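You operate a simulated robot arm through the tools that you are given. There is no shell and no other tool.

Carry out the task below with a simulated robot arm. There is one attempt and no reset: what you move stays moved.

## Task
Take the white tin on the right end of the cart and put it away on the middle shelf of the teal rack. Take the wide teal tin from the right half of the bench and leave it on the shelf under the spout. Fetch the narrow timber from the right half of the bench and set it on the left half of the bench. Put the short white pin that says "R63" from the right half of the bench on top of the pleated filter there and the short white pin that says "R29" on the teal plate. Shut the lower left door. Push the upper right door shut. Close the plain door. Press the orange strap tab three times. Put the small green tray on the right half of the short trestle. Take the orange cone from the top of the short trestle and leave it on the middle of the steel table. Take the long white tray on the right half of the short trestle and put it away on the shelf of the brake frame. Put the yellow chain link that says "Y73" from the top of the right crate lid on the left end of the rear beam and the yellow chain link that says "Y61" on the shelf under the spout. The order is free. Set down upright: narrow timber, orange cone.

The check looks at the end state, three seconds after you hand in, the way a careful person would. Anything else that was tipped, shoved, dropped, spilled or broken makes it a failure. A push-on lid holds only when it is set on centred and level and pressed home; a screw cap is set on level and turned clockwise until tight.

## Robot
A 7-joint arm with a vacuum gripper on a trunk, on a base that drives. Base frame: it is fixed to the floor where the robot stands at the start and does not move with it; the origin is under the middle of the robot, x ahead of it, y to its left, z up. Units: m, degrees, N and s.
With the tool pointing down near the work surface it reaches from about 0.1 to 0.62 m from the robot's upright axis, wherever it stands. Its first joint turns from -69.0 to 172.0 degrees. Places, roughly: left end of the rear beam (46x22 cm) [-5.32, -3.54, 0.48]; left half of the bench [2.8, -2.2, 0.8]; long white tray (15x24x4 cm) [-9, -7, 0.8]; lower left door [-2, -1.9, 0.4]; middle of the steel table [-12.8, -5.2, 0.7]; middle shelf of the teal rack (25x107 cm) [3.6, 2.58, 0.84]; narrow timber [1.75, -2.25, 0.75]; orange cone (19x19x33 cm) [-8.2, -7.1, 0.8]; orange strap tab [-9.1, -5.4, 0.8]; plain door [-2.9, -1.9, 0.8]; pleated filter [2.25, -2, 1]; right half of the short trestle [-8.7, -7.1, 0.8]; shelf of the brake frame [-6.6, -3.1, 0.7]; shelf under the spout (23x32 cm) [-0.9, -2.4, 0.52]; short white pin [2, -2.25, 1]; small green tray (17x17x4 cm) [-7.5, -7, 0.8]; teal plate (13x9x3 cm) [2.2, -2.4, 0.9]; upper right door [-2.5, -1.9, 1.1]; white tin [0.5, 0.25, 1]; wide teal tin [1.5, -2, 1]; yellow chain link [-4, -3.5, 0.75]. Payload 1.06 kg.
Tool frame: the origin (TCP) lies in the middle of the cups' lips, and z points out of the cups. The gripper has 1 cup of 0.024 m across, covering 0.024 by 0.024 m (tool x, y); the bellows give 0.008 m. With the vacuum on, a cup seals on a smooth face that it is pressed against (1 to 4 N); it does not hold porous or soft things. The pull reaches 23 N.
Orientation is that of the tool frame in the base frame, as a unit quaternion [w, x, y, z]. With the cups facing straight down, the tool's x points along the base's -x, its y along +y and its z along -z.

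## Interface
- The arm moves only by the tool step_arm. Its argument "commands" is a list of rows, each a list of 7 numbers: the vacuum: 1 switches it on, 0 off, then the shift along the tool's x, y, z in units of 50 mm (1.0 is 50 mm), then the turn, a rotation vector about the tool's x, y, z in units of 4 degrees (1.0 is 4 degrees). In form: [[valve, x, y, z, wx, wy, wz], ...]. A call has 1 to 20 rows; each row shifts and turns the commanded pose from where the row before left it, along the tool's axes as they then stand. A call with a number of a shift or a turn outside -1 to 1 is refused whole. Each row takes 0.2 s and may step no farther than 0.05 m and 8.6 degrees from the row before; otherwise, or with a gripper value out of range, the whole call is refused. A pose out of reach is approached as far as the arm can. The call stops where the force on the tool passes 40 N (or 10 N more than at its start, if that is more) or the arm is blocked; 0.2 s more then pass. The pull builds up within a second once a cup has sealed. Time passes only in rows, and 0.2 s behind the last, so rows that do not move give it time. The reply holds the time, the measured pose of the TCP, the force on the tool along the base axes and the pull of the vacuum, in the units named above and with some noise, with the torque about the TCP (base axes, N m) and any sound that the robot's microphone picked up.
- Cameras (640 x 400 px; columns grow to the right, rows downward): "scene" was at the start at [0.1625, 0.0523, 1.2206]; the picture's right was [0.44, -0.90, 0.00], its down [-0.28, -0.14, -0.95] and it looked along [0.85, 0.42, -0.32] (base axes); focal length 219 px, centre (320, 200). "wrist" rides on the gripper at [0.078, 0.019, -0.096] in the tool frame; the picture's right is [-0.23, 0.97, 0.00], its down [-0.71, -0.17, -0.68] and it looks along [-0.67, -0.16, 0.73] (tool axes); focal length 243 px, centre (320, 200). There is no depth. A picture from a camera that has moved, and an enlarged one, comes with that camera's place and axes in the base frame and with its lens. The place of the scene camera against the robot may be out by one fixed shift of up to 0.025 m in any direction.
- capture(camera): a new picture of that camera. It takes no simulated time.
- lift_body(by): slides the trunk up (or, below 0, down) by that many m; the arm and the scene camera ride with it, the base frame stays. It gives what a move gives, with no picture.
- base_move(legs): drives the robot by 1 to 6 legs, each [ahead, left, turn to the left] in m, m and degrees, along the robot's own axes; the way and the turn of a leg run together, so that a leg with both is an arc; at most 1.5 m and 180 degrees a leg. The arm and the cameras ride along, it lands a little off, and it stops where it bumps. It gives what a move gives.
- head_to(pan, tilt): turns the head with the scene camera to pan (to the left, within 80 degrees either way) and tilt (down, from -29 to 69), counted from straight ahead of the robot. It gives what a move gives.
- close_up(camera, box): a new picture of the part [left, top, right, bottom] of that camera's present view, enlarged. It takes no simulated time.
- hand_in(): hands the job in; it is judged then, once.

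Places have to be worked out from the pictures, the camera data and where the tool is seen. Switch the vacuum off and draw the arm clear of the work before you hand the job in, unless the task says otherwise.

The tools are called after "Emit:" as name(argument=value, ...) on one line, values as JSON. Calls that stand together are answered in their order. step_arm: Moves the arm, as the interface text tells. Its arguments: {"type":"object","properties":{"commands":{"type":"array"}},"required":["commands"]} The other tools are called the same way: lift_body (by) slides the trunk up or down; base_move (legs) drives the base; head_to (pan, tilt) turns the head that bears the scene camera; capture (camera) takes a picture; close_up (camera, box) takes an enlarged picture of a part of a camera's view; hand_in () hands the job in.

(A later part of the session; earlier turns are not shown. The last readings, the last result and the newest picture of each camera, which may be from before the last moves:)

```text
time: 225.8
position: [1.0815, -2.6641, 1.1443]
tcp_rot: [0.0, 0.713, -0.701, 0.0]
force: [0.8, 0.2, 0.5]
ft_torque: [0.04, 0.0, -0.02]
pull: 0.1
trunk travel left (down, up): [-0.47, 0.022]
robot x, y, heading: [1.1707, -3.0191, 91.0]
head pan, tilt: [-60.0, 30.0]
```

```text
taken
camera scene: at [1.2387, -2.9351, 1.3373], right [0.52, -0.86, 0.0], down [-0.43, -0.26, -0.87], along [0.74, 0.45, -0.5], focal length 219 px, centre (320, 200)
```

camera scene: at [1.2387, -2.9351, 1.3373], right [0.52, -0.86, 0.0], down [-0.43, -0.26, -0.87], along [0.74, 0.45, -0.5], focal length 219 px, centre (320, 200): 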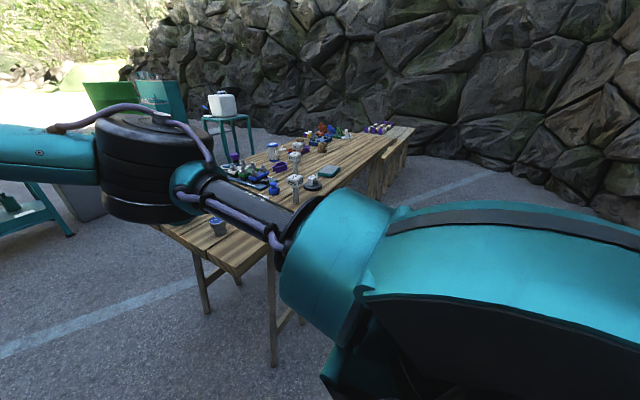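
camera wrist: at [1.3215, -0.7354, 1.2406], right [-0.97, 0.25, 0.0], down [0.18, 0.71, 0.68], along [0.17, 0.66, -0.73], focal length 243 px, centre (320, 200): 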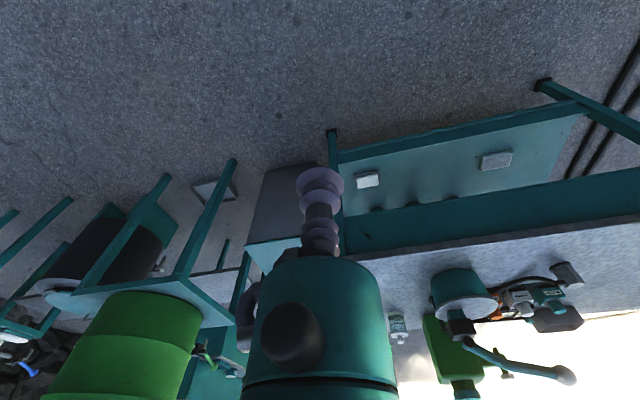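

I'm behind the bench now. I'll back off a little, slide to x≈2.05, and look at the items from this side.

Emit:
base_move(legs=[[-0.2, 0, -1.0], [0, -0.85, 0]])

Emit:
head_to(pan=0, tilt=25)

Emit:
capture(camera="scene")

Emit:
capture(camera="wrist")

```text
time: 234.7
position: [1.9258, -2.8657, 1.1436]
tcp_rot: [0.0, -0.704, 0.71, 0.0]
force: [0.0, -0.4, 0.6]
ft_torque: [0.02, -0.01, 0.05]
pull: 0.0
trunk travel left (down, up): [-0.47, 0.022]
robot x, y, heading: [2.0075, -3.2169, 89.7]
head pan, tilt: [-60.0, 30.0]
```

```text
time: 236.0
position: [1.9252, -2.8652, 1.1435]
tcp_rot: [0.0, -0.704, 0.71, 0.0]
force: [-0.2, -0.6, 0.2]
ft_torque: [-0.01, 0.0, -0.03]
pull: 0.1
trunk travel left (down, up): [-0.47, 0.022]
robot x, y, heading: [2.0123, -3.2185, 89.5]
head pan, tilt: [0.0, 25.0]
```

```text
taken
camera scene: at [1.9971, -3.0929, 1.3453], right [1.0, -0.01, 0.0], down [0.0, -0.42, -0.91], along [0.01, 0.91, -0.42], focal length 219 px, centre (320, 200)
```

scene: 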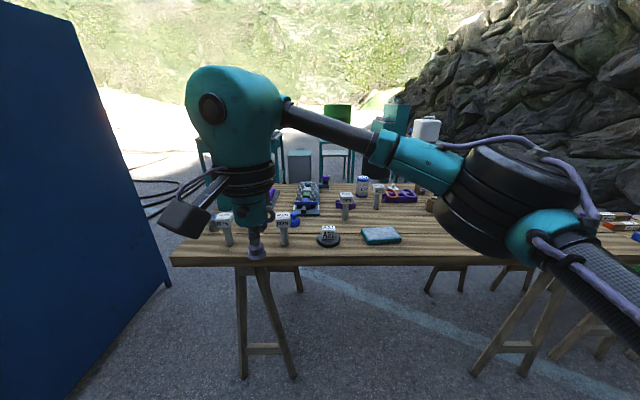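

```text
taken
camera wrist: at [1.9064, -2.9432, 1.2405], right [-0.97, 0.24, 0.0], down [0.18, 0.71, 0.68], along [0.17, 0.66, -0.73], focal length 243 px, centre (320, 200)
```

wrist: 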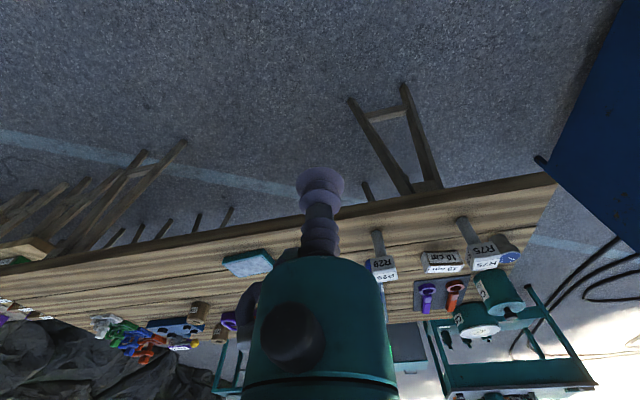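

From this side the bench top works out to z≈0.85, rear edge y≈-2.49. R29 stands near (1.87,-2.42), the plate near (2.25,-2.38), R63 near (2.12,-2.22). I'll approach to about 0.28 m from the edge.

Emit:
base_move(legs=[[0.4, 0, 0.5]])

Emit:
head_to(pan=0, tilt=45)

Emit:
capture(camera="scene")

Emit:
capture(camera="wrist")

```text
time: 238.5
position: [1.9208, -2.4651, 1.1437]
tcp_rot: [0.001, 0.709, -0.705, 0.0]
force: [-0.8, 0.3, -0.5]
ft_torque: [-0.02, 0.0, 0.01]
pull: 0.1
trunk travel left (down, up): [-0.47, 0.022]
robot x, y, heading: [2.0088, -2.8232, 90.4]
head pan, tilt: [0.0, 25.0]
```

```text
time: 239.4
position: [1.9202, -2.4655, 1.1425]
tcp_rot: [0.001, 0.709, -0.706, 0.0]
force: [0.9, 0.4, -0.1]
ft_torque: [0.01, 0.01, -0.01]
pull: 0.1
trunk travel left (down, up): [-0.47, 0.022]
robot x, y, heading: [2.0061, -2.8229, 90.7]
head pan, tilt: [0.0, 45.0]
```

```text
taken
camera scene: at [1.9952, -2.7024, 1.3147], right [1.0, 0.01, 0.0], down [0.01, -0.71, -0.71], along [-0.01, 0.71, -0.71], focal length 219 px, centre (320, 200)
```

scene: 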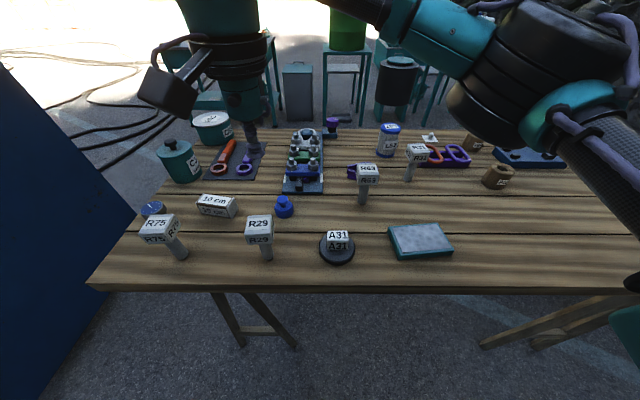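

```text
taken
camera wrist: at [1.9023, -2.5433, 1.2405], right [-0.97, 0.23, 0.0], down [0.17, 0.71, 0.68], along [0.16, 0.67, -0.73], focal length 243 px, centre (320, 200)
```

wrist: 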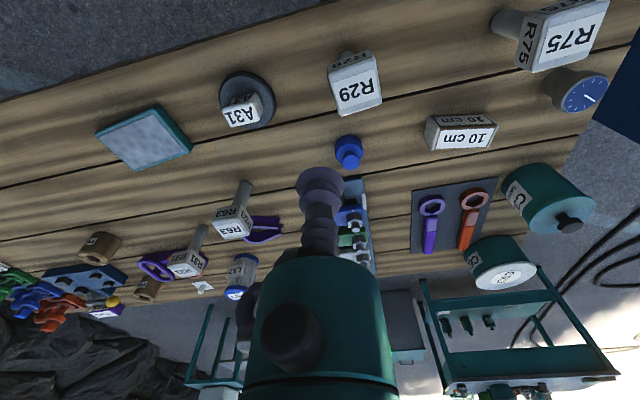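

Emit:
close_up(camera="scene", box=[90, 110, 480, 290])

Emit:
close_up(camera="wrist", box=[60, 20, 520, 300])

```text
1.64 times, centred on (285, 200) of scene
camera zoom: at [1.9952, -2.7024, 1.3147], right [1.0, 0.01, 0.0], down [0.01, -0.71, -0.71], along [-0.01, 0.71, -0.71], focal length 359 px, centre (377, 200)
```

zoom: 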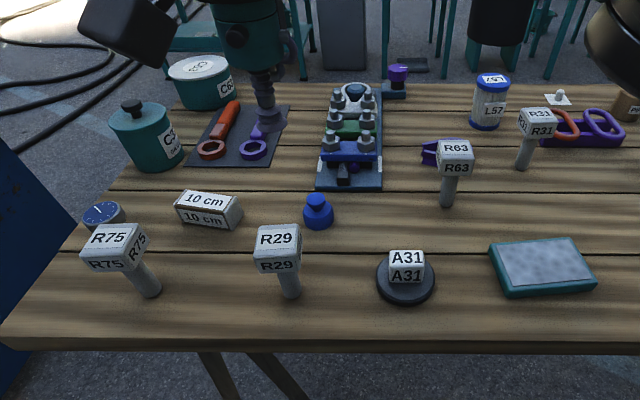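

```text
1.39 times, centred on (290, 160) of wrist
camera zoom: at [1.9023, -2.5433, 1.2405], right [-0.97, 0.23, 0.0], down [0.17, 0.71, 0.68], along [0.16, 0.67, -0.73], focal length 338 px, centre (362, 256)
```

zoom: 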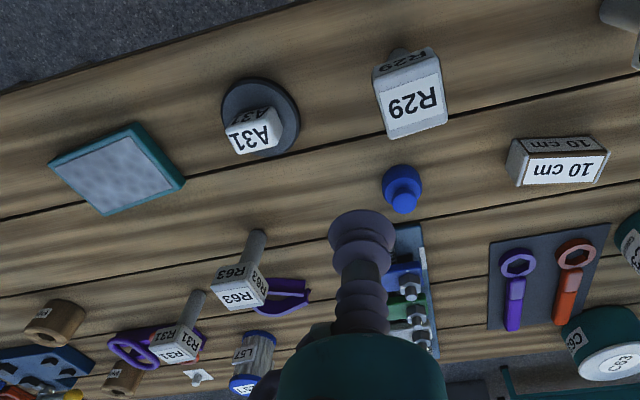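

I've got clear views: the "10 cm" block is the timber piece, and R29's head is at roughly (1.887, -2.45). I'll hover the cup over R29's head and check alignment.

Emit:
step_arm(commands=[[0, -0.15, 0.33, 0.4, 0, 0, 0], [0, -0.15, 0.33, 0.4, 0, 0, 0], [0, 0, 0, 0, 0, 0, 0]])

Emit:
capture(camera="wrist")

Emit:
capture(camera="scene")

```text
time: 240.2
position: [1.885, -2.4495, 1.1039]
tcp_rot: [0.0, 0.708, -0.706, 0.0]
force: [0.4, -0.8, 0.5]
ft_torque: [-0.04, -0.02, 0.01]
pull: 0.1
trunk travel left (down, up): [-0.47, 0.022]
robot x, y, heading: [2.0054, -2.8187, 90.5]
head pan, tilt: [0.0, 45.0]
```

```text
taken
camera wrist: at [1.8682, -2.5281, 1.1991], right [-0.97, 0.23, 0.0], down [0.17, 0.71, 0.68], along [0.16, 0.67, -0.73], focal length 243 px, centre (320, 200)
```

wrist: 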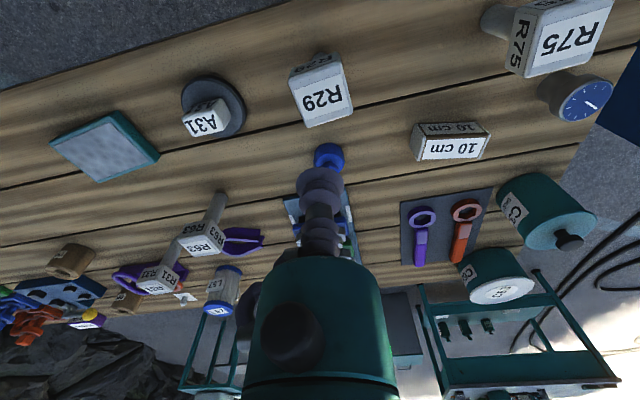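

```text
taken
camera scene: at [1.9953, -2.7025, 1.3147], right [1.0, 0.01, 0.0], down [0.01, -0.71, -0.71], along [-0.01, 0.71, -0.71], focal length 219 px, centre (320, 200)
```

scene: 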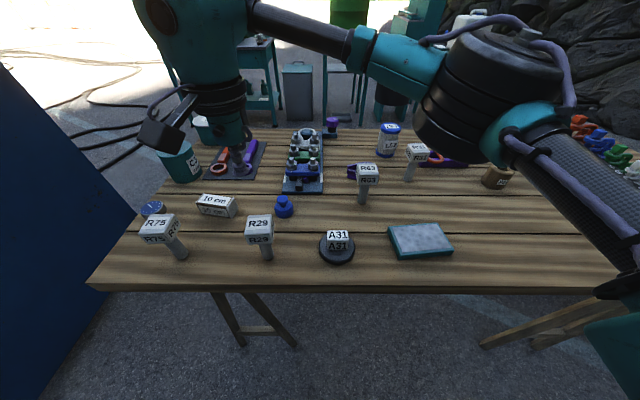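

Triangulating the two wrist views puts R29's top at about (1.885, -2.442, 0.955). I'll descend over it with the vacuum on, slowing near the top.

Emit:
step_arm(commands=[[1, -0.14, 0, 0.7, 0, 0, 0], [1, 0, 0, 0.7, 0, 0, 0], [1, 0, 0, 0.7, 0, 0, 0], [1, 0, 0, 0.2, 0, 0, 0], [1, 0, 0, 0, 0, 0, 0]])

Emit:
capture(camera="wrist")

Emit:
capture(camera="scene")

```text
time: 241.4
position: [1.8867, -2.4425, 0.9874]
tcp_rot: [0.0, 0.709, -0.705, 0.0]
force: [0.7, -0.6, -0.2]
ft_torque: [-0.01, 0.01, -0.01]
pull: 0.1
trunk travel left (down, up): [-0.47, 0.022]
robot x, y, heading: [2.0074, -2.817, 90.2]
head pan, tilt: [0.0, 45.0]
```

```text
taken
camera wrist: at [1.8691, -2.5203, 1.0837], right [-0.97, 0.23, 0.0], down [0.17, 0.71, 0.68], along [0.16, 0.67, -0.73], focal length 243 px, centre (320, 200)
```

wrist: 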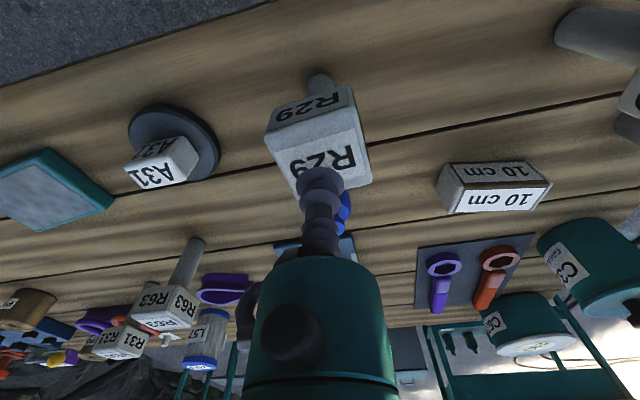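

```text
taken
camera scene: at [1.9952, -2.7024, 1.3147], right [1.0, 0.01, 0.0], down [0.01, -0.71, -0.71], along [-0.01, 0.71, -0.71], focal length 219 px, centre (320, 200)
```

scene: 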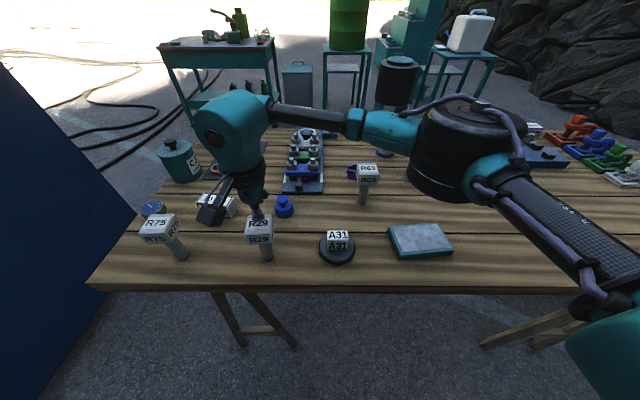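

Alignment is centred on the head. Lowering in small steps until it seals.

Emit:
step_arm(commands=[[1, 0, 0, 0.3, 0, 0, 0], [1, 0, 0, 0.1, 0, 0, 0], [1, 0, 0, 0.08, 0, 0, 0], [1, 0, 0, 0, 0, 0, 0]])

```text
time: 242.4
position: [1.8868, -2.4426, 0.9646]
tcp_rot: [-0.001, 0.708, -0.706, -0.001]
force: [0.7, 3.0, 21.0]
ft_torque: [-0.01, 0.0, -0.01]
pull: 23.1
trunk travel left (down, up): [-0.47, 0.022]
robot x, y, heading: [2.0082, -2.8205, 90.5]
head pan, tilt: [0.0, 45.0]
```

Sealed (the head was slightly higher than estimated, ~0.972). I'll lift it straight up now.

Emit:
step_arm(commands=[[1, 0, 0, -0.2, 0, 0, 0], [1, 0, 0, -0.4, 0, 0, 0], [1, 0, 0, -0.6, 0, 0, 0], [1, 0, 0, -0.6, 0, 0, 0], [1, 0, 0, -0.4, 0, 0, 0], [1, 0, 0, 0, 0, 0, 0]])

Emit:
capture(camera="wrist")

Emit:
capture(camera="scene")

```text
time: 243.8
position: [1.887, -2.4432, 1.0734]
tcp_rot: [0.0, 0.709, -0.705, 0.001]
force: [0.1, -0.3, -4.0]
ft_torque: [0.01, 0.03, 0.04]
pull: 22.9
trunk travel left (down, up): [-0.47, 0.022]
robot x, y, heading: [2.008, -2.8245, 90.4]
head pan, tilt: [0.0, 45.0]
```

```text
taken
camera wrist: at [1.8692, -2.5212, 1.1704], right [-0.97, 0.23, 0.0], down [0.17, 0.71, 0.68], along [0.16, 0.67, -0.73], focal length 243 px, centre (320, 200)
```

wrist: 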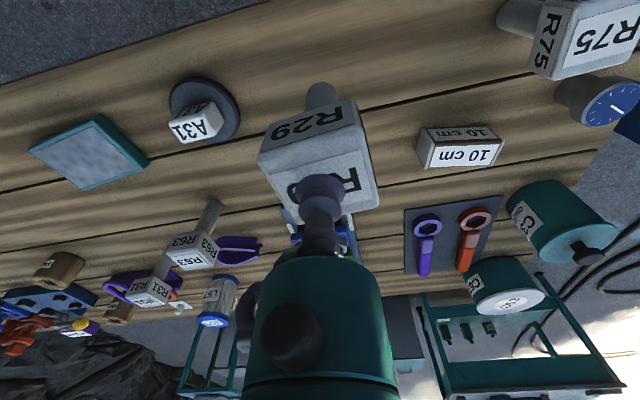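

```text
taken
camera scene: at [1.9951, -2.7021, 1.3146], right [1.0, 0.01, 0.0], down [0.01, -0.71, -0.71], along [-0.01, 0.71, -0.71], focal length 219 px, centre (320, 200)
```

scene: 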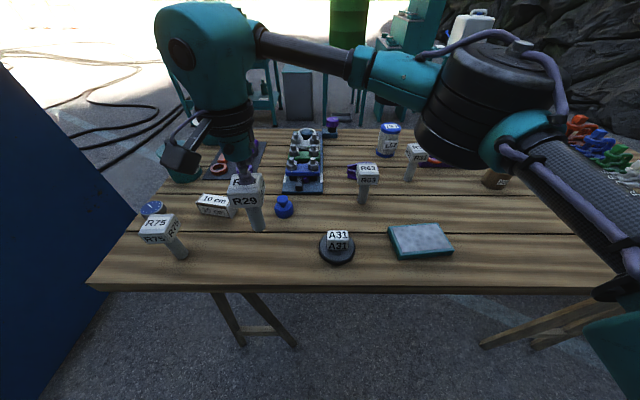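

R29 is up. The plate's centre is at about (2.223, -2.408). I'll raise it a bit, shift the base 0.2 m to the right so the plate is comfortably in reach, then look again.

Emit:
step_arm(commands=[[1, 0, 0, -0.5, 0, 0, 0], [1, 0, 0, -0.3, 0, 0, 0], [1, 0, 0, 0, 0, 0, 0]])

Emit:
base_move(legs=[[0, -0.22, 0]])

Emit:
capture(camera="wrist")

Emit:
capture(camera="scene")

```text
time: 244.6
position: [1.8871, -2.4427, 1.1144]
tcp_rot: [0.0, 0.708, -0.706, 0.001]
force: [0.3, 0.1, -4.1]
ft_torque: [0.0, 0.0, -0.02]
pull: 22.9
trunk travel left (down, up): [-0.47, 0.022]
robot x, y, heading: [2.0097, -2.8208, 90.3]
head pan, tilt: [0.0, 45.0]
```

```text
time: 247.1
position: [2.1117, -2.4405, 1.114]
tcp_rot: [0.0, -0.706, 0.708, 0.0]
force: [-0.2, -0.2, -4.5]
ft_torque: [0.03, -0.03, -0.01]
pull: 22.6
trunk travel left (down, up): [-0.47, 0.022]
robot x, y, heading: [2.2329, -2.8226, 90.2]
head pan, tilt: [0.0, 45.0]
```

```text
taken
camera wrist: at [2.0931, -2.5189, 1.2117], right [-0.97, 0.24, 0.0], down [0.17, 0.71, 0.68], along [0.16, 0.66, -0.73], focal length 243 px, centre (320, 200)
```

wrist: 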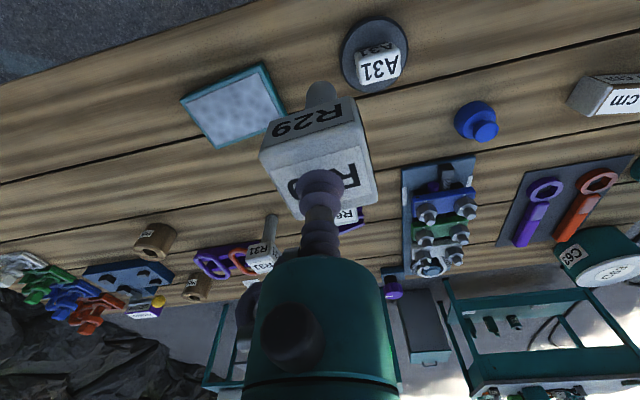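

```text
taken
camera scene: at [2.2166, -2.7012, 1.3146], right [1.0, 0.0, 0.0], down [0.0, -0.71, -0.71], along [0.0, 0.71, -0.71], focal length 219 px, centre (320, 200)
```

scene: 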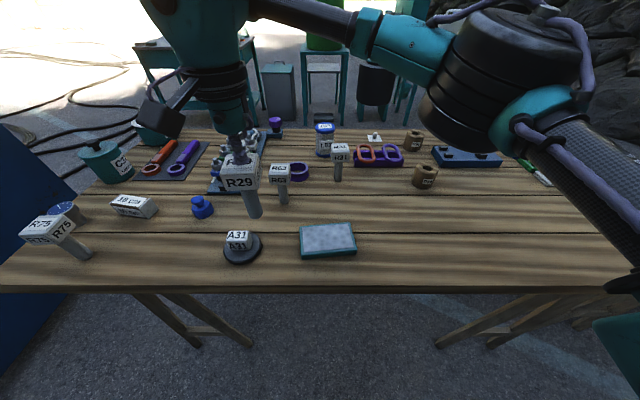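

The plate centre works out at (2.236, -2.407). I'll move the pin over it and lower to just above.

Emit:
step_arm(commands=[[1, -0.16, -0.62, 0, 0, 0, 0], [1, -0.16, -0.62, 0, 0, 0, 0], [1, -0.16, -0.62, 0, 0, 0, 0], [1, -0.16, -0.62, 0, 0, 0, 0], [1, 0, 0, 0.5, 0, 0, 0], [1, 0, 0, 0.5, 0, 0, 0], [1, 0, 0, 0.3, 0, 0, 0], [1, 0, 0, 0, 0, 0, 0]])

Emit:
capture(camera="wrist")

Emit:
close_up(camera="scene", box=[220, 120, 440, 280])

```text
time: 248.9
position: [2.2368, -2.4095, 1.0467]
tcp_rot: [0.0, -0.706, 0.708, 0.0]
force: [-1.1, 0.4, -4.0]
ft_torque: [0.01, -0.01, 0.0]
pull: 22.8
trunk travel left (down, up): [-0.47, 0.022]
robot x, y, heading: [2.2307, -2.8258, 90.0]
head pan, tilt: [0.0, 45.0]
```

```text
taken
camera wrist: at [2.218, -2.488, 1.1454], right [-0.97, 0.24, 0.0], down [0.17, 0.71, 0.68], along [0.16, 0.67, -0.73], focal length 243 px, centre (320, 200)
```

wrist: 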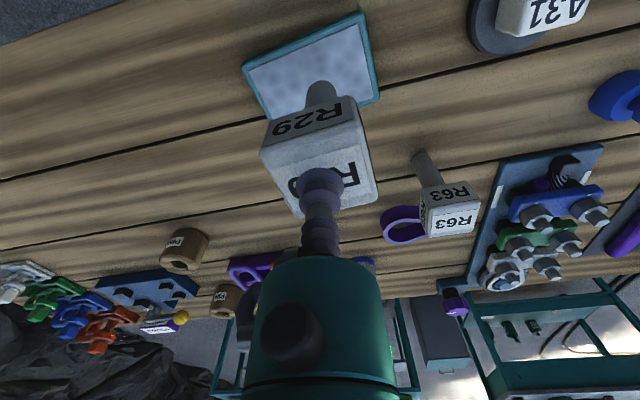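

```text
2.50 times, centred on (330, 200) of scene
camera zoom: at [2.2164, -2.7012, 1.3147], right [1.0, 0.0, 0.0], down [0.0, -0.71, -0.71], along [0.0, 0.71, -0.71], focal length 546 px, centre (295, 200)
```

zoom: 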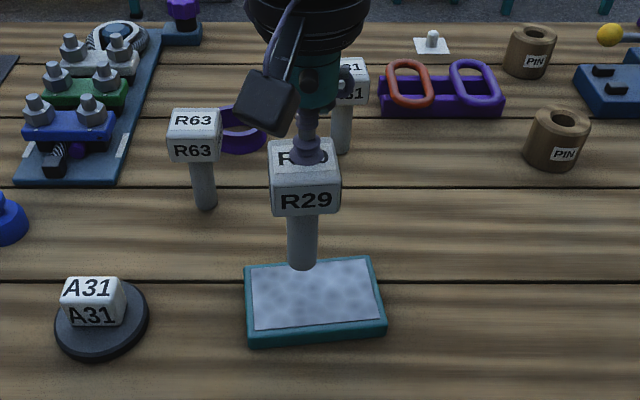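

The pin is nearly over the plate's middle; I'll shift 14 mm in +x and lower to contact in small steps.

Emit:
step_arm(commands=[[1, 0.05, -0.28, 0.2, 0, 0, 0], [1, 0, 0, 0.2, 0, 0, 0], [1, 0, 0, 0.1, 0, 0, 0], [1, 0, 0, 0.06, 0, 0, 0], [1, 0, 0, 0, 0, 0, 0]])

```text
time: 250.1
position: [2.2501, -2.413, 1.0217]
tcp_rot: [-0.001, -0.707, 0.707, 0.0]
force: [0.3, 0.0, -5.0]
ft_torque: [0.03, -0.03, 0.02]
pull: 23.1
trunk travel left (down, up): [-0.47, 0.022]
robot x, y, heading: [2.2293, -2.8228, 90.0]
head pan, tilt: [0.0, 45.0]
```

Emit:
step_arm(commands=[[1, 0, 0, 0.1, 0, 0, 0], [1, 0, 0, 0.1, 0, 0, 0], [1, 0, 0, 0.05, 0, 0, 0], [1, 0, 0, 0, 0, 0, 0]])

Emit:
close_up(camera="scene", box=[220, 120, 440, 280])

```text
time: 251.1
position: [2.2486, -2.4131, 1.0085]
tcp_rot: [0.0, -0.706, 0.708, 0.0]
force: [-0.3, -0.7, -4.3]
ft_torque: [0.05, 0.0, 0.03]
pull: 22.6
trunk travel left (down, up): [-0.47, 0.022]
robot x, y, heading: [2.2302, -2.8212, 90.2]
head pan, tilt: [0.0, 45.0]
```

```text
2.50 times, centred on (330, 200) of scene
camera zoom: at [2.2164, -2.7012, 1.3147], right [1.0, 0.0, 0.0], down [0.0, -0.71, -0.71], along [0.0, 0.71, -0.71], focal length 546 px, centre (295, 200)
```

zoom: 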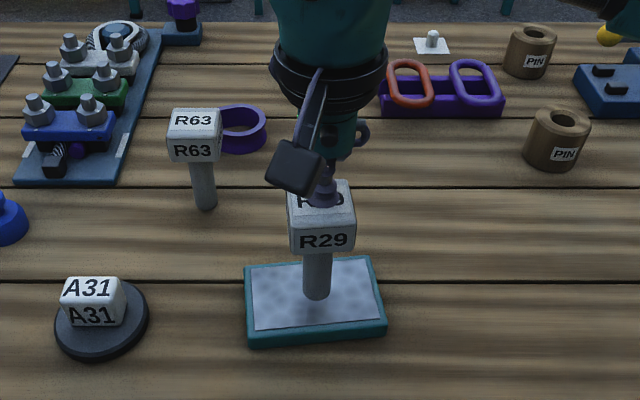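

It is right over the plate's centre; still hanging. Continue lowering.

Emit:
step_arm(commands=[[1, 0, 0, 0.06, 0, 0, 0], [1, 0, 0, 0.06, 0, 0, 0], [1, 0, 0, 0, 0, 0, 0]])

```text
time: 251.9
position: [2.2482, -2.4131, 1.0039]
tcp_rot: [-0.001, -0.707, 0.707, 0.0]
force: [-0.8, -0.4, -4.4]
ft_torque: [0.06, -0.01, 0.0]
pull: 23.2
trunk travel left (down, up): [-0.47, 0.022]
robot x, y, heading: [2.2298, -2.8195, 90.2]
head pan, tilt: [0.0, 45.0]
```

Emit:
step_arm(commands=[[1, 0, 0, 0.05, 0, 0, 0], [1, 0, 0, 0.05, 0, 0, 0], [1, 0, 0, 0, 0, 0, 0]])

```text
time: 252.7
position: [2.2487, -2.4125, 0.9982]
tcp_rot: [0.0, -0.707, 0.708, -0.001]
force: [0.1, 0.3, -3.9]
ft_torque: [0.02, -0.01, 0.01]
pull: 22.7
trunk travel left (down, up): [-0.47, 0.022]
robot x, y, heading: [2.2278, -2.8217, 89.9]
head pan, tilt: [0.0, 45.0]
```

Emit:
step_arm(commands=[[1, 0, 0, 0.05, 0, 0, 0], [1, 0, 0, 0.04, 0, 0, 0], [1, 0, 0, 0, 0, 0, 0]])

```text
time: 253.5
position: [2.2484, -2.413, 0.9942]
tcp_rot: [0.0, -0.707, 0.708, 0.0]
force: [0.2, 1.3, -2.0]
ft_torque: [0.05, 0.01, -0.03]
pull: 22.8
trunk travel left (down, up): [-0.47, 0.022]
robot x, y, heading: [2.2293, -2.8184, 90.1]
head pan, tilt: [0.0, 45.0]
```

Contact is starting (−2 N). A touch more, then release and lift off.

Emit:
step_arm(commands=[[1, 0, 0, 0.04, 0, 0, 0], [1, 0, 0, 0, 0, 0, 0], [0, 0, 0, 0, 0, 0, 0], [0, 0, 0, 0, 0, 0, 0], [0, 0, 0, 0, 0, 0, 0], [0, 0, 0, -0.1, 0, 0, 0], [0, 0, 0, -0.3, 0, 0, 0], [0, 0, 0, -0.6, 0, 0, 0], [0, 0, 0, -0.6, 0, 0, 0], [0, 0, 0, 0, 0, 0, 0]])

Emit:
close_up(camera="scene", box=[220, 120, 440, 280])

Emit:
capture(camera="wrist")

```text
time: 255.7
position: [2.2492, -2.4126, 1.0724]
tcp_rot: [0.0, -0.707, 0.707, -0.002]
force: [-0.2, 0.1, 0.0]
ft_torque: [0.02, -0.02, -0.01]
pull: 0.1
trunk travel left (down, up): [-0.47, 0.022]
robot x, y, heading: [2.2319, -2.8233, 90.1]
head pan, tilt: [0.0, 45.0]
```

```text
2.50 times, centred on (330, 200) of scene
camera zoom: at [2.2164, -2.7014, 1.3146], right [1.0, 0.0, 0.0], down [0.0, -0.71, -0.71], along [0.0, 0.71, -0.71], focal length 546 px, centre (295, 200)
```

zoom: 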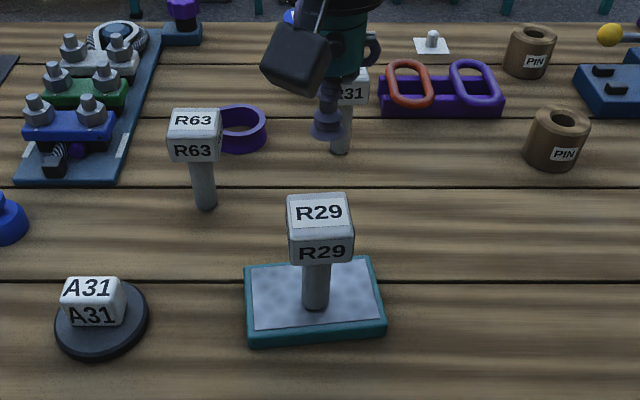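

```text
taken
camera wrist: at [2.2318, -2.4897, 1.1697], right [-0.97, 0.24, 0.0], down [0.17, 0.71, 0.68], along [0.16, 0.66, -0.73], focal length 243 px, centre (320, 200)
```

wrist: 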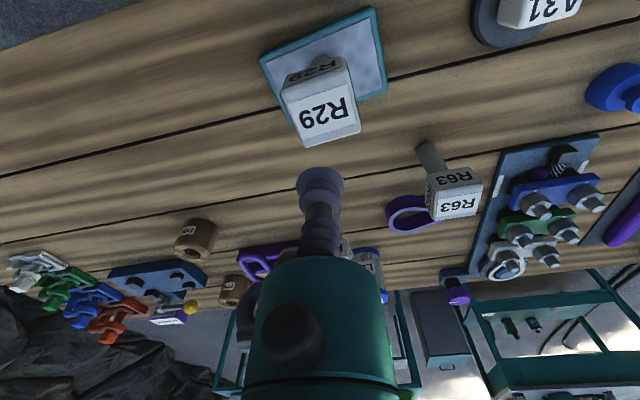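

R29 stands upright on the teal plate. Next the timber: I need a free spot on the left half, so I'll look toward +x.

Emit:
head_to(pan=-45, tilt=40)

Emit:
capture(camera="scene")

Emit:
head_to(pan=-25, tilt=30)

Emit:
capture(camera="scene")

```text
time: 256.8
position: [2.25, -2.4118, 1.0721]
tcp_rot: [0.001, -0.707, 0.708, 0.0]
force: [-0.7, 0.1, 0.2]
ft_torque: [-0.03, 0.03, -0.02]
pull: 0.1
trunk travel left (down, up): [-0.47, 0.022]
robot x, y, heading: [2.2261, -2.8218, 90.1]
head pan, tilt: [-45.0, 40.0]
```

```text
taken
camera scene: at [2.2765, -2.7225, 1.3219], right [0.71, -0.71, 0.0], down [-0.45, -0.46, -0.77], along [0.54, 0.54, -0.64], focal length 219 px, centre (320, 200)
```

scene: 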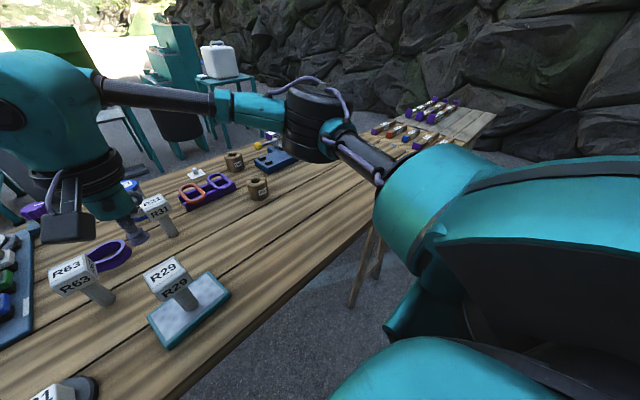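

```text
time: 257.7
position: [2.2513, -2.4127, 1.0715]
tcp_rot: [0.0, -0.707, 0.707, 0.0]
force: [-0.8, 0.1, 0.6]
ft_torque: [0.0, -0.04, 0.02]
pull: 0.1
trunk travel left (down, up): [-0.47, 0.022]
robot x, y, heading: [2.2267, -2.82, 89.9]
head pan, tilt: [-25.0, 30.0]
```

```text
taken
camera scene: at [2.2547, -2.7008, 1.3373], right [0.91, -0.42, 0.0], down [-0.21, -0.45, -0.87], along [0.37, 0.79, -0.5], focal length 219 px, centre (320, 200)
```

scene: 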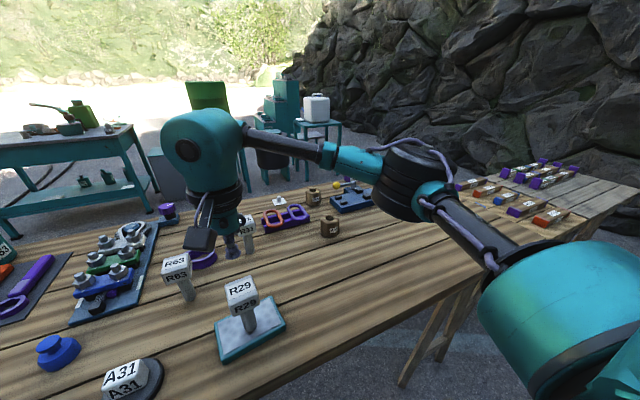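

There is plenty of free space at the rear of the left half around (2.75, -2.3). Now I'll shift left to the "10 cm" timber at about (1.723, -2.30).

Emit:
step_arm(commands=[[0, 0, 0, -0.5, 0, 0, 0], [0, 0, 0, -0.4, 0, 0, 0], [0, 0, 0, 0, 0, 0, 0]])

Emit:
base_move(legs=[[0, 0.42, 0]])

Emit:
head_to(pan=15, tilt=45)

Emit:
capture(camera="wrist")

Emit:
capture(camera="scene")

```text
time: 258.5
position: [2.2476, -2.4117, 1.1157]
tcp_rot: [0.0, -0.706, 0.708, 0.0]
force: [-1.0, 0.0, 0.6]
ft_torque: [-0.01, 0.03, 0.0]
pull: 0.0
trunk travel left (down, up): [-0.47, 0.022]
robot x, y, heading: [2.2309, -2.8195, 90.0]
head pan, tilt: [-25.0, 30.0]
```

```text
time: 262.7
position: [1.829, -2.4111, 1.1135]
tcp_rot: [0.001, -0.706, 0.708, 0.0]
force: [0.2, -0.7, 1.1]
ft_torque: [0.04, 0.02, -0.02]
pull: 0.1
trunk travel left (down, up): [-0.47, 0.022]
robot x, y, heading: [1.8092, -2.8192, 89.8]
head pan, tilt: [-25.0, 30.0]
```

```text
time: 263.8
position: [1.8289, -2.4115, 1.1147]
tcp_rot: [0.0, -0.705, 0.709, 0.0]
force: [-0.1, 0.3, 0.8]
ft_torque: [-0.01, -0.03, -0.03]
pull: 0.0
trunk travel left (down, up): [-0.47, 0.022]
robot x, y, heading: [1.8112, -2.8182, 89.8]
head pan, tilt: [15.0, 45.0]
```

```text
taken
camera wrist: at [1.8104, -2.4896, 1.2124], right [-0.97, 0.24, 0.0], down [0.17, 0.71, 0.68], along [0.16, 0.66, -0.73], focal length 243 px, centre (320, 200)
```

wrist: 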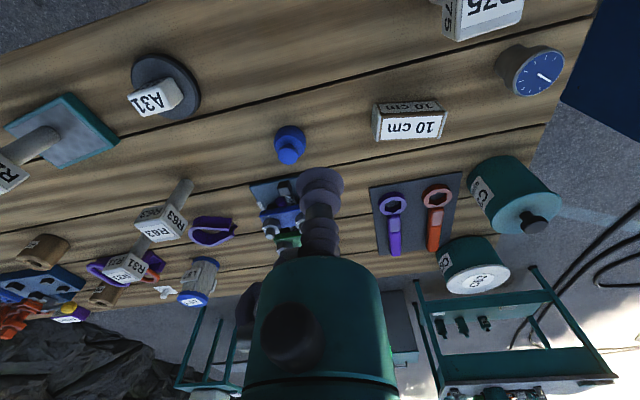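

```text
taken
camera scene: at [1.7744, -2.7041, 1.3147], right [0.97, 0.26, 0.0], down [0.18, -0.68, -0.71], along [-0.18, 0.68, -0.71], focal length 219 px, centre (320, 200)
```

scene: 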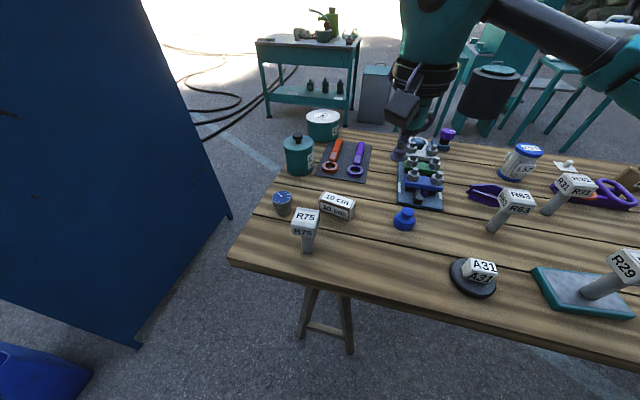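

Emit:
close_up(camera="wrist", box=[350, 80, 480, 160])

Emit:
close_up(camera="scene", box=[260, 170, 420, 270])

```text
4.92 times, centred on (415, 120) of wrist
camera zoom: at [1.8104, -2.4896, 1.2124], right [-0.97, 0.24, 0.0], down [0.17, 0.71, 0.68], along [0.16, 0.66, -0.73], focal length 1194 px, centre (-148, 594)
```

zoom: 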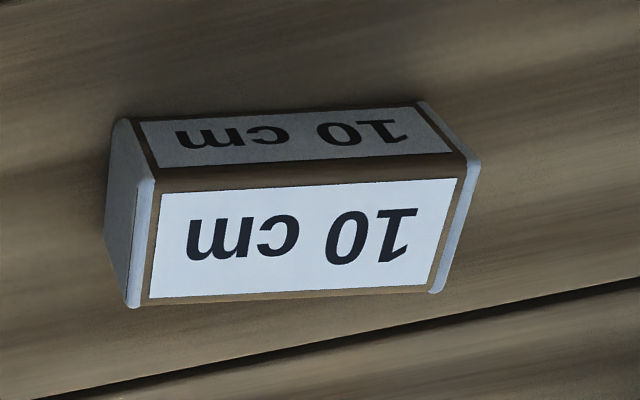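

```text
4.00 times, centred on (340, 220) of scene
camera zoom: at [1.7744, -2.7041, 1.3147], right [0.97, 0.26, 0.0], down [0.18, -0.68, -0.71], along [-0.18, 0.68, -0.71], focal length 874 px, centre (240, 120)
```

zoom: 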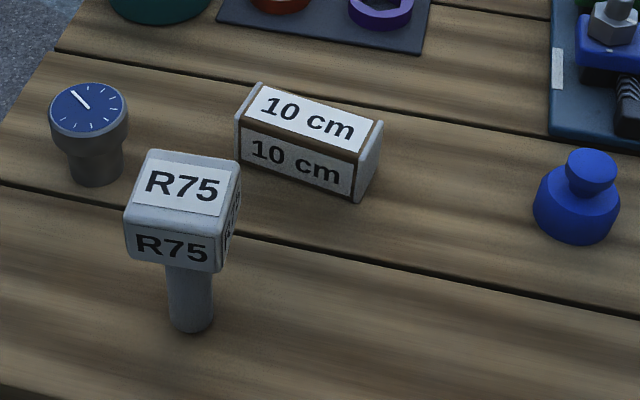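

The timber top (smooth label) is at about (1.72, -2.297, 0.885). Pin R75 stands close behind it, so I'll turn the wrist 60° to keep the camera box away from R75, after moving forward at x=1.83.

Emit:
lift_body(by=-0.06)

Emit:
step_arm(commands=[[0, -0.75, 0, 0, 0, 0, 0], [0, -0.75, 0, 0, 0, 0, 0], [0, -0.75, 0, 0, 0, 0, 0], [0, 0, 0, 0, 0, 0, -1], [0, 0, 0, 0, 0, 0, -1], [0, 0, 0, 0, 0, 0, -1], [0, 0, 0, 0, 0, 0, -1], [0, 0, 0, 0, 0, 0, -1], [0, 0, 0, 0, 0, 0, -1], [0, 0, 0, 0, 0, 0, -1], [0, 0, 0, 0, 0, 0, -1], [0, 0, 0, 0, 0, 0, -1], [0, 0, 0, 0, 0, 0, -1], [0, 0, 0, 0, 0, 0, -1], [0, 0, 0, 0, 0, 0, -1], [0, 0, 0, 0, 0, 0, -1], [0, 0, 0, 0, 0, 0, -1], [0, 0, 0, 0, 0, 0, -1]])

Emit:
capture(camera="wrist")

Emit:
capture(camera="scene")

```text
time: 264.8
position: [1.8277, -2.4117, 1.0551]
tcp_rot: [0.001, -0.705, 0.709, 0.0]
force: [0.0, 1.0, -0.2]
ft_torque: [-0.03, 0.0, 0.0]
pull: 0.1
trunk travel left (down, up): [-0.41, 0.082]
robot x, y, heading: [1.8083, -2.8203, 89.9]
head pan, tilt: [15.0, 45.0]
```

```text
time: 268.6
position: [1.8294, -2.3125, 1.0532]
tcp_rot: [-0.001, 0.906, -0.424, 0.0]
force: [-0.4, -0.3, 0.2]
ft_torque: [0.0, 0.01, -0.01]
pull: 0.1
out of reach, approached as far as the arm can: row 13, 14, 15, 16, 17, 18
trunk travel left (down, up): [-0.41, 0.082]
robot x, y, heading: [1.808, -2.8166, 89.8]
head pan, tilt: [15.0, 45.0]
```

```text
taken
camera wrist: at [1.8663, -2.3839, 1.15], right [-0.9, -0.44, 0.0], down [-0.32, 0.65, 0.68], along [-0.3, 0.62, -0.73], focal length 243 px, centre (320, 200)
```

wrist: 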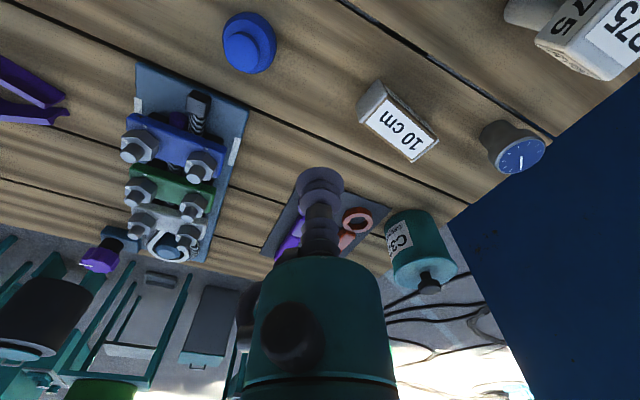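

```text
taken
camera scene: at [1.7744, -2.6608, 1.2449], right [0.97, 0.26, 0.0], down [0.18, -0.68, -0.71], along [-0.18, 0.68, -0.71], focal length 219 px, centre (320, 200)
```

scene: 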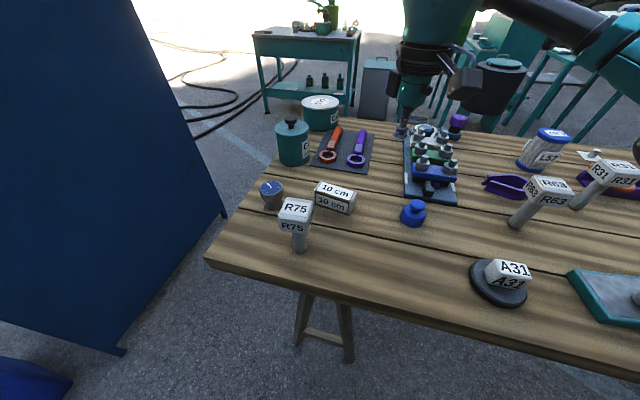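

The wrist turned 40° before its limit, which is enough to keep the camera box clear of R75; the timber centre again checks out at (1.72, -2.298). I'll move over it and lower partway.

Emit:
step_arm(commands=[[0, -0.54, 0.5, 0, 0, 0, 0], [0, -0.54, 0.5, 0, 0, 0, 0], [0, -0.55, 0.49, 0, 0, 0, 0], [0, 0, 0, 0.7, 0, 0, 0], [0, 0, 0, 0.7, 0, 0, 0], [0, 0, 0, 0.6, 0, 0, 0], [0, 0, 0, 0, 0, 0, 0]])

Emit:
capture(camera="wrist")

Emit:
capture(camera="scene")

```text
time: 270.2
position: [1.7811, -2.3058, 0.9512]
tcp_rot: [0.0, 0.905, -0.424, 0.001]
force: [-0.2, 0.4, -0.1]
ft_torque: [-0.03, -0.04, 0.01]
pull: 0.1
out of reach, approached as far as the arm can: row 2, 3
trunk travel left (down, up): [-0.41, 0.082]
robot x, y, heading: [1.8059, -2.8206, 90.2]
head pan, tilt: [15.0, 45.0]
```

```text
taken
camera wrist: at [1.8176, -2.3779, 1.0481], right [-0.9, -0.44, 0.0], down [-0.32, 0.65, 0.68], along [-0.3, 0.61, -0.73], focal length 243 px, centre (320, 200)
```

wrist: 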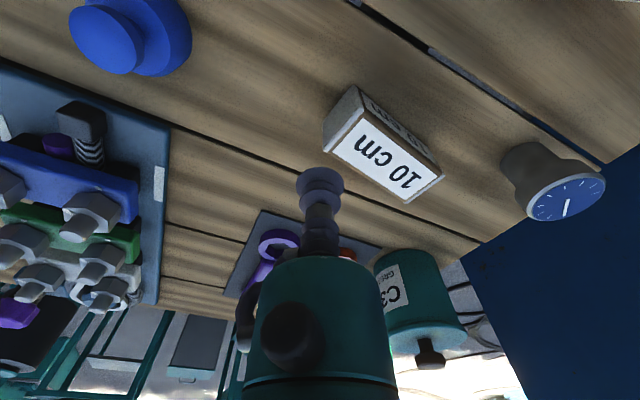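

```text
taken
camera scene: at [1.7744, -2.6608, 1.2449], right [0.97, 0.26, 0.0], down [0.18, -0.68, -0.71], along [-0.18, 0.68, -0.71], focal length 219 px, centre (320, 200)
```

scene: 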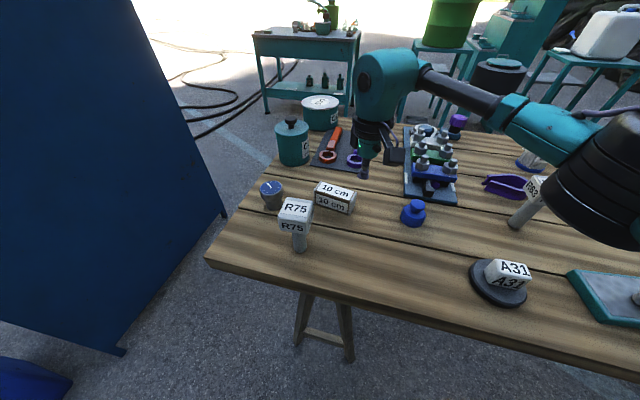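

I ran out of reach at x=1.78. I'll raise a bit and move the base closer (left and ahead), then fine-position.

Emit:
step_arm(commands=[[0, 0, 0, -0.6, 0, 0, 0], [0, 0, 0, -0.4, 0, 0, 0], [0, 0, 0, 0, 0, 0, 0]])

Emit:
base_move(legs=[[0.06, 0.08, 0]])

Emit:
capture(camera="wrist")

Emit:
capture(camera="scene")

```text
time: 271.0
position: [1.7795, -2.3051, 1.001]
tcp_rot: [0.0, 0.905, -0.425, 0.0]
force: [0.0, 0.3, -0.6]
ft_torque: [0.01, 0.0, 0.05]
pull: 0.0
trunk travel left (down, up): [-0.41, 0.082]
robot x, y, heading: [1.8079, -2.818, 89.7]
head pan, tilt: [15.0, 45.0]
```

```text
time: 272.4
position: [1.6973, -2.2474, 1.0001]
tcp_rot: [0.0, 0.905, -0.425, 0.0]
force: [0.2, 0.0, 0.1]
ft_torque: [0.0, 0.03, -0.01]
pull: 0.1
trunk travel left (down, up): [-0.41, 0.082]
robot x, y, heading: [1.7286, -2.7595, 89.9]
head pan, tilt: [15.0, 45.0]
```

```text
taken
camera wrist: at [1.7352, -2.3178, 1.0981], right [-0.9, -0.44, 0.0], down [-0.32, 0.65, 0.68], along [-0.3, 0.61, -0.73], focal length 243 px, centre (320, 200)
```

wrist: 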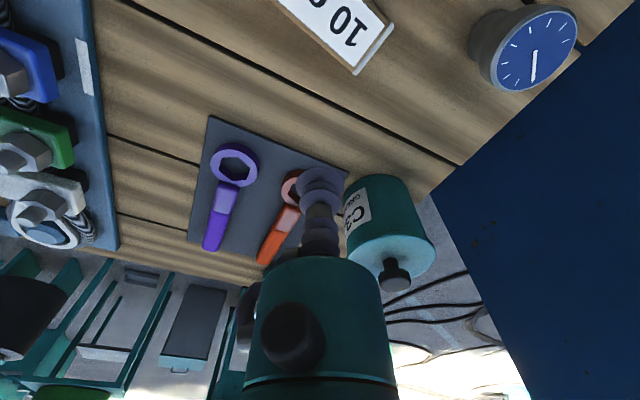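

```text
taken
camera scene: at [1.6937, -2.601, 1.2448], right [0.97, 0.26, 0.0], down [0.18, -0.68, -0.71], along [-0.18, 0.68, -0.71], focal length 219 px, centre (320, 200)
```

scene: 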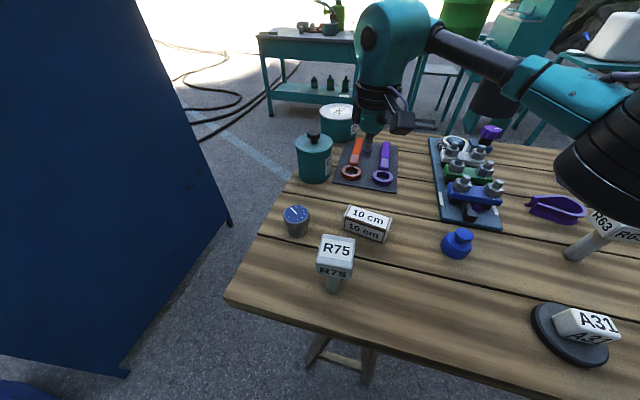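

Emit:
step_arm(commands=[[0, 0.54, 0.15, 0, 0, 0, 0], [0, 0.53, 0.15, 0, 0, 0, 0], [0, 0, 0, 0.7, 0, 0, 0], [1, 0, 0, 0.6, 0, 0, 0], [1, 0, 0, 0, 0, 0, 0]])

Emit:
capture(camera="wrist")

Emit:
capture(camera="scene")

```text
time: 273.6
position: [1.7214, -2.2959, 0.9372]
tcp_rot: [0.0, 0.905, -0.425, 0.0]
force: [0.0, -0.8, -1.0]
ft_torque: [0.03, -0.03, 0.0]
pull: 0.0
trunk travel left (down, up): [-0.41, 0.082]
robot x, y, heading: [1.7291, -2.757, 90.1]
head pan, tilt: [15.0, 45.0]
```

```text
taken
camera wrist: at [1.7581, -2.3673, 1.034], right [-0.9, -0.44, 0.0], down [-0.32, 0.65, 0.69], along [-0.3, 0.61, -0.73], focal length 243 px, centre (320, 200)
```

wrist: 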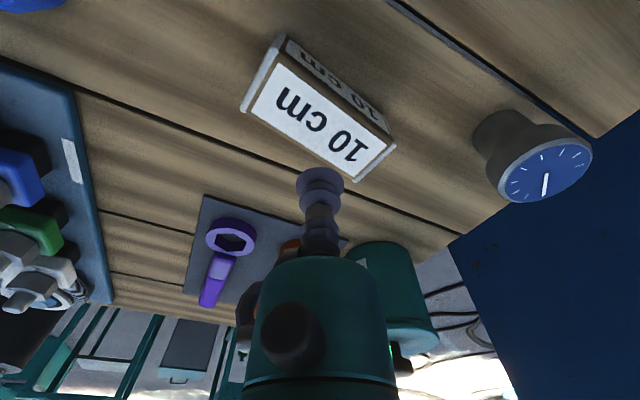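

```text
taken
camera scene: at [1.6941, -2.6014, 1.2449], right [0.97, 0.26, 0.0], down [0.18, -0.68, -0.71], along [-0.18, 0.68, -0.71], focal length 219 px, centre (320, 200)
```

scene: 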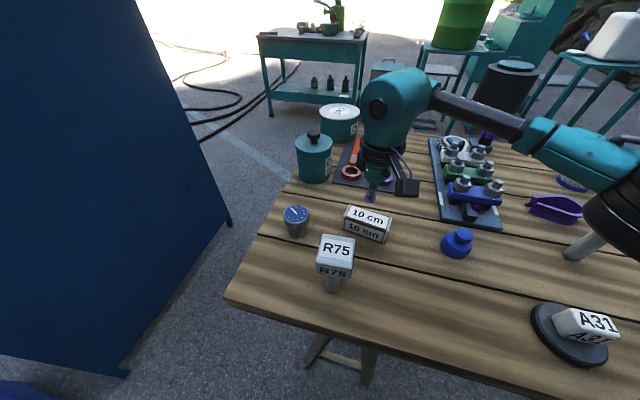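

The label's centre is about 12 mm further along tool x; I'll correct and descend gently with vacuum on.

Emit:
step_arm(commands=[[1, 0.24, 0, 0.3, 0, 0, 0], [1, 0, 0, 0.2, 0, 0, 0], [1, 0, 0, 0.06, 0, 0, 0], [1, 0, 0, 0.06, 0, 0, 0], [1, 0, 0, 0, 0, 0, 0]])

Emit:
close_up(camera="wrist", box=[220, 40, 420, 240])

```text
time: 274.8
position: [1.729, -2.305, 0.9048]
tcp_rot: [0.0, 0.905, -0.425, 0.0]
force: [-0.1, -0.1, 0.0]
ft_torque: [-0.05, 0.0, -0.02]
pull: 0.0
trunk travel left (down, up): [-0.41, 0.082]
robot x, y, heading: [1.7267, -2.7634, 90.0]
head pan, tilt: [15.0, 45.0]
```

```text
2.00 times, centred on (320, 140) of wrist
camera zoom: at [1.7653, -2.3776, 1.0019], right [-0.9, -0.44, 0.0], down [-0.32, 0.65, 0.68], along [-0.3, 0.61, -0.73], focal length 485 px, centre (320, 320)
```

zoom: 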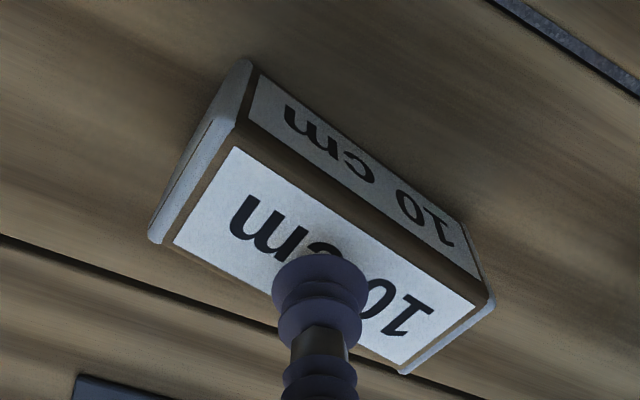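

Nicely centred on the label. Lowering in 2–3 mm steps to seal.

Emit:
step_arm(commands=[[1, 0, 0, 0.06, 0, 0, 0], [1, 0, 0, 0.06, 0, 0, 0], [1, 0, 0, 0, 0, 0, 0]])

```text
time: 275.6
position: [1.7302, -2.3061, 0.8993]
tcp_rot: [0.002, 0.905, -0.425, 0.0]
force: [0.1, -0.6, 0.2]
ft_torque: [-0.02, -0.01, -0.01]
pull: 22.7
trunk travel left (down, up): [-0.41, 0.082]
robot x, y, heading: [1.7248, -2.76, 90.2]
head pan, tilt: [15.0, 45.0]
```

Sealed at 22.7 N. I'll lift it high, then turn the wrist back.

Emit:
step_arm(commands=[[1, 0, 0, -0.2, 0, 0, 0], [1, 0, 0, -0.6, 0, 0, 0], [1, 0, 0, -0.9, 0, 0, 0], [1, 0, 0, -0.9, 0, 0, 0], [1, 0, 0, -0.8, 0, 0, 0], [1, 0, 0, 0, 0, 0, 0]])

Emit:
capture(camera="scene")

Emit:
capture(camera="wrist")

```text
time: 276.9
position: [1.7296, -2.3072, 1.0667]
tcp_rot: [0.0, 0.905, -0.425, 0.0]
force: [-0.1, -0.5, -0.9]
ft_torque: [0.01, 0.02, -0.01]
pull: 22.7
trunk travel left (down, up): [-0.41, 0.082]
robot x, y, heading: [1.7273, -2.7598, 90.0]
head pan, tilt: [15.0, 45.0]
```

```text
taken
camera scene: at [1.6941, -2.6012, 1.2448], right [0.97, 0.26, 0.0], down [0.18, -0.68, -0.71], along [-0.18, 0.68, -0.71], focal length 219 px, centre (320, 200)
```

scene: 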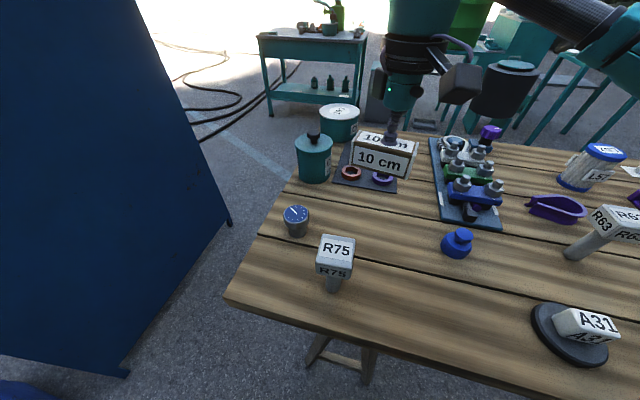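

```text
taken
camera wrist: at [1.766, -2.3785, 1.1644], right [-0.9, -0.44, 0.0], down [-0.32, 0.65, 0.68], along [-0.3, 0.61, -0.73], focal length 243 px, centre (320, 200)
```

wrist: 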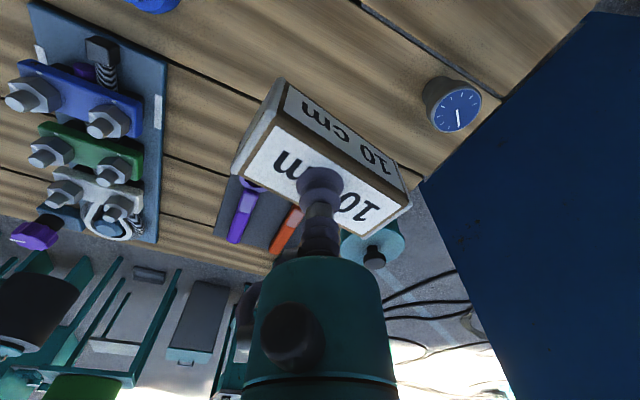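

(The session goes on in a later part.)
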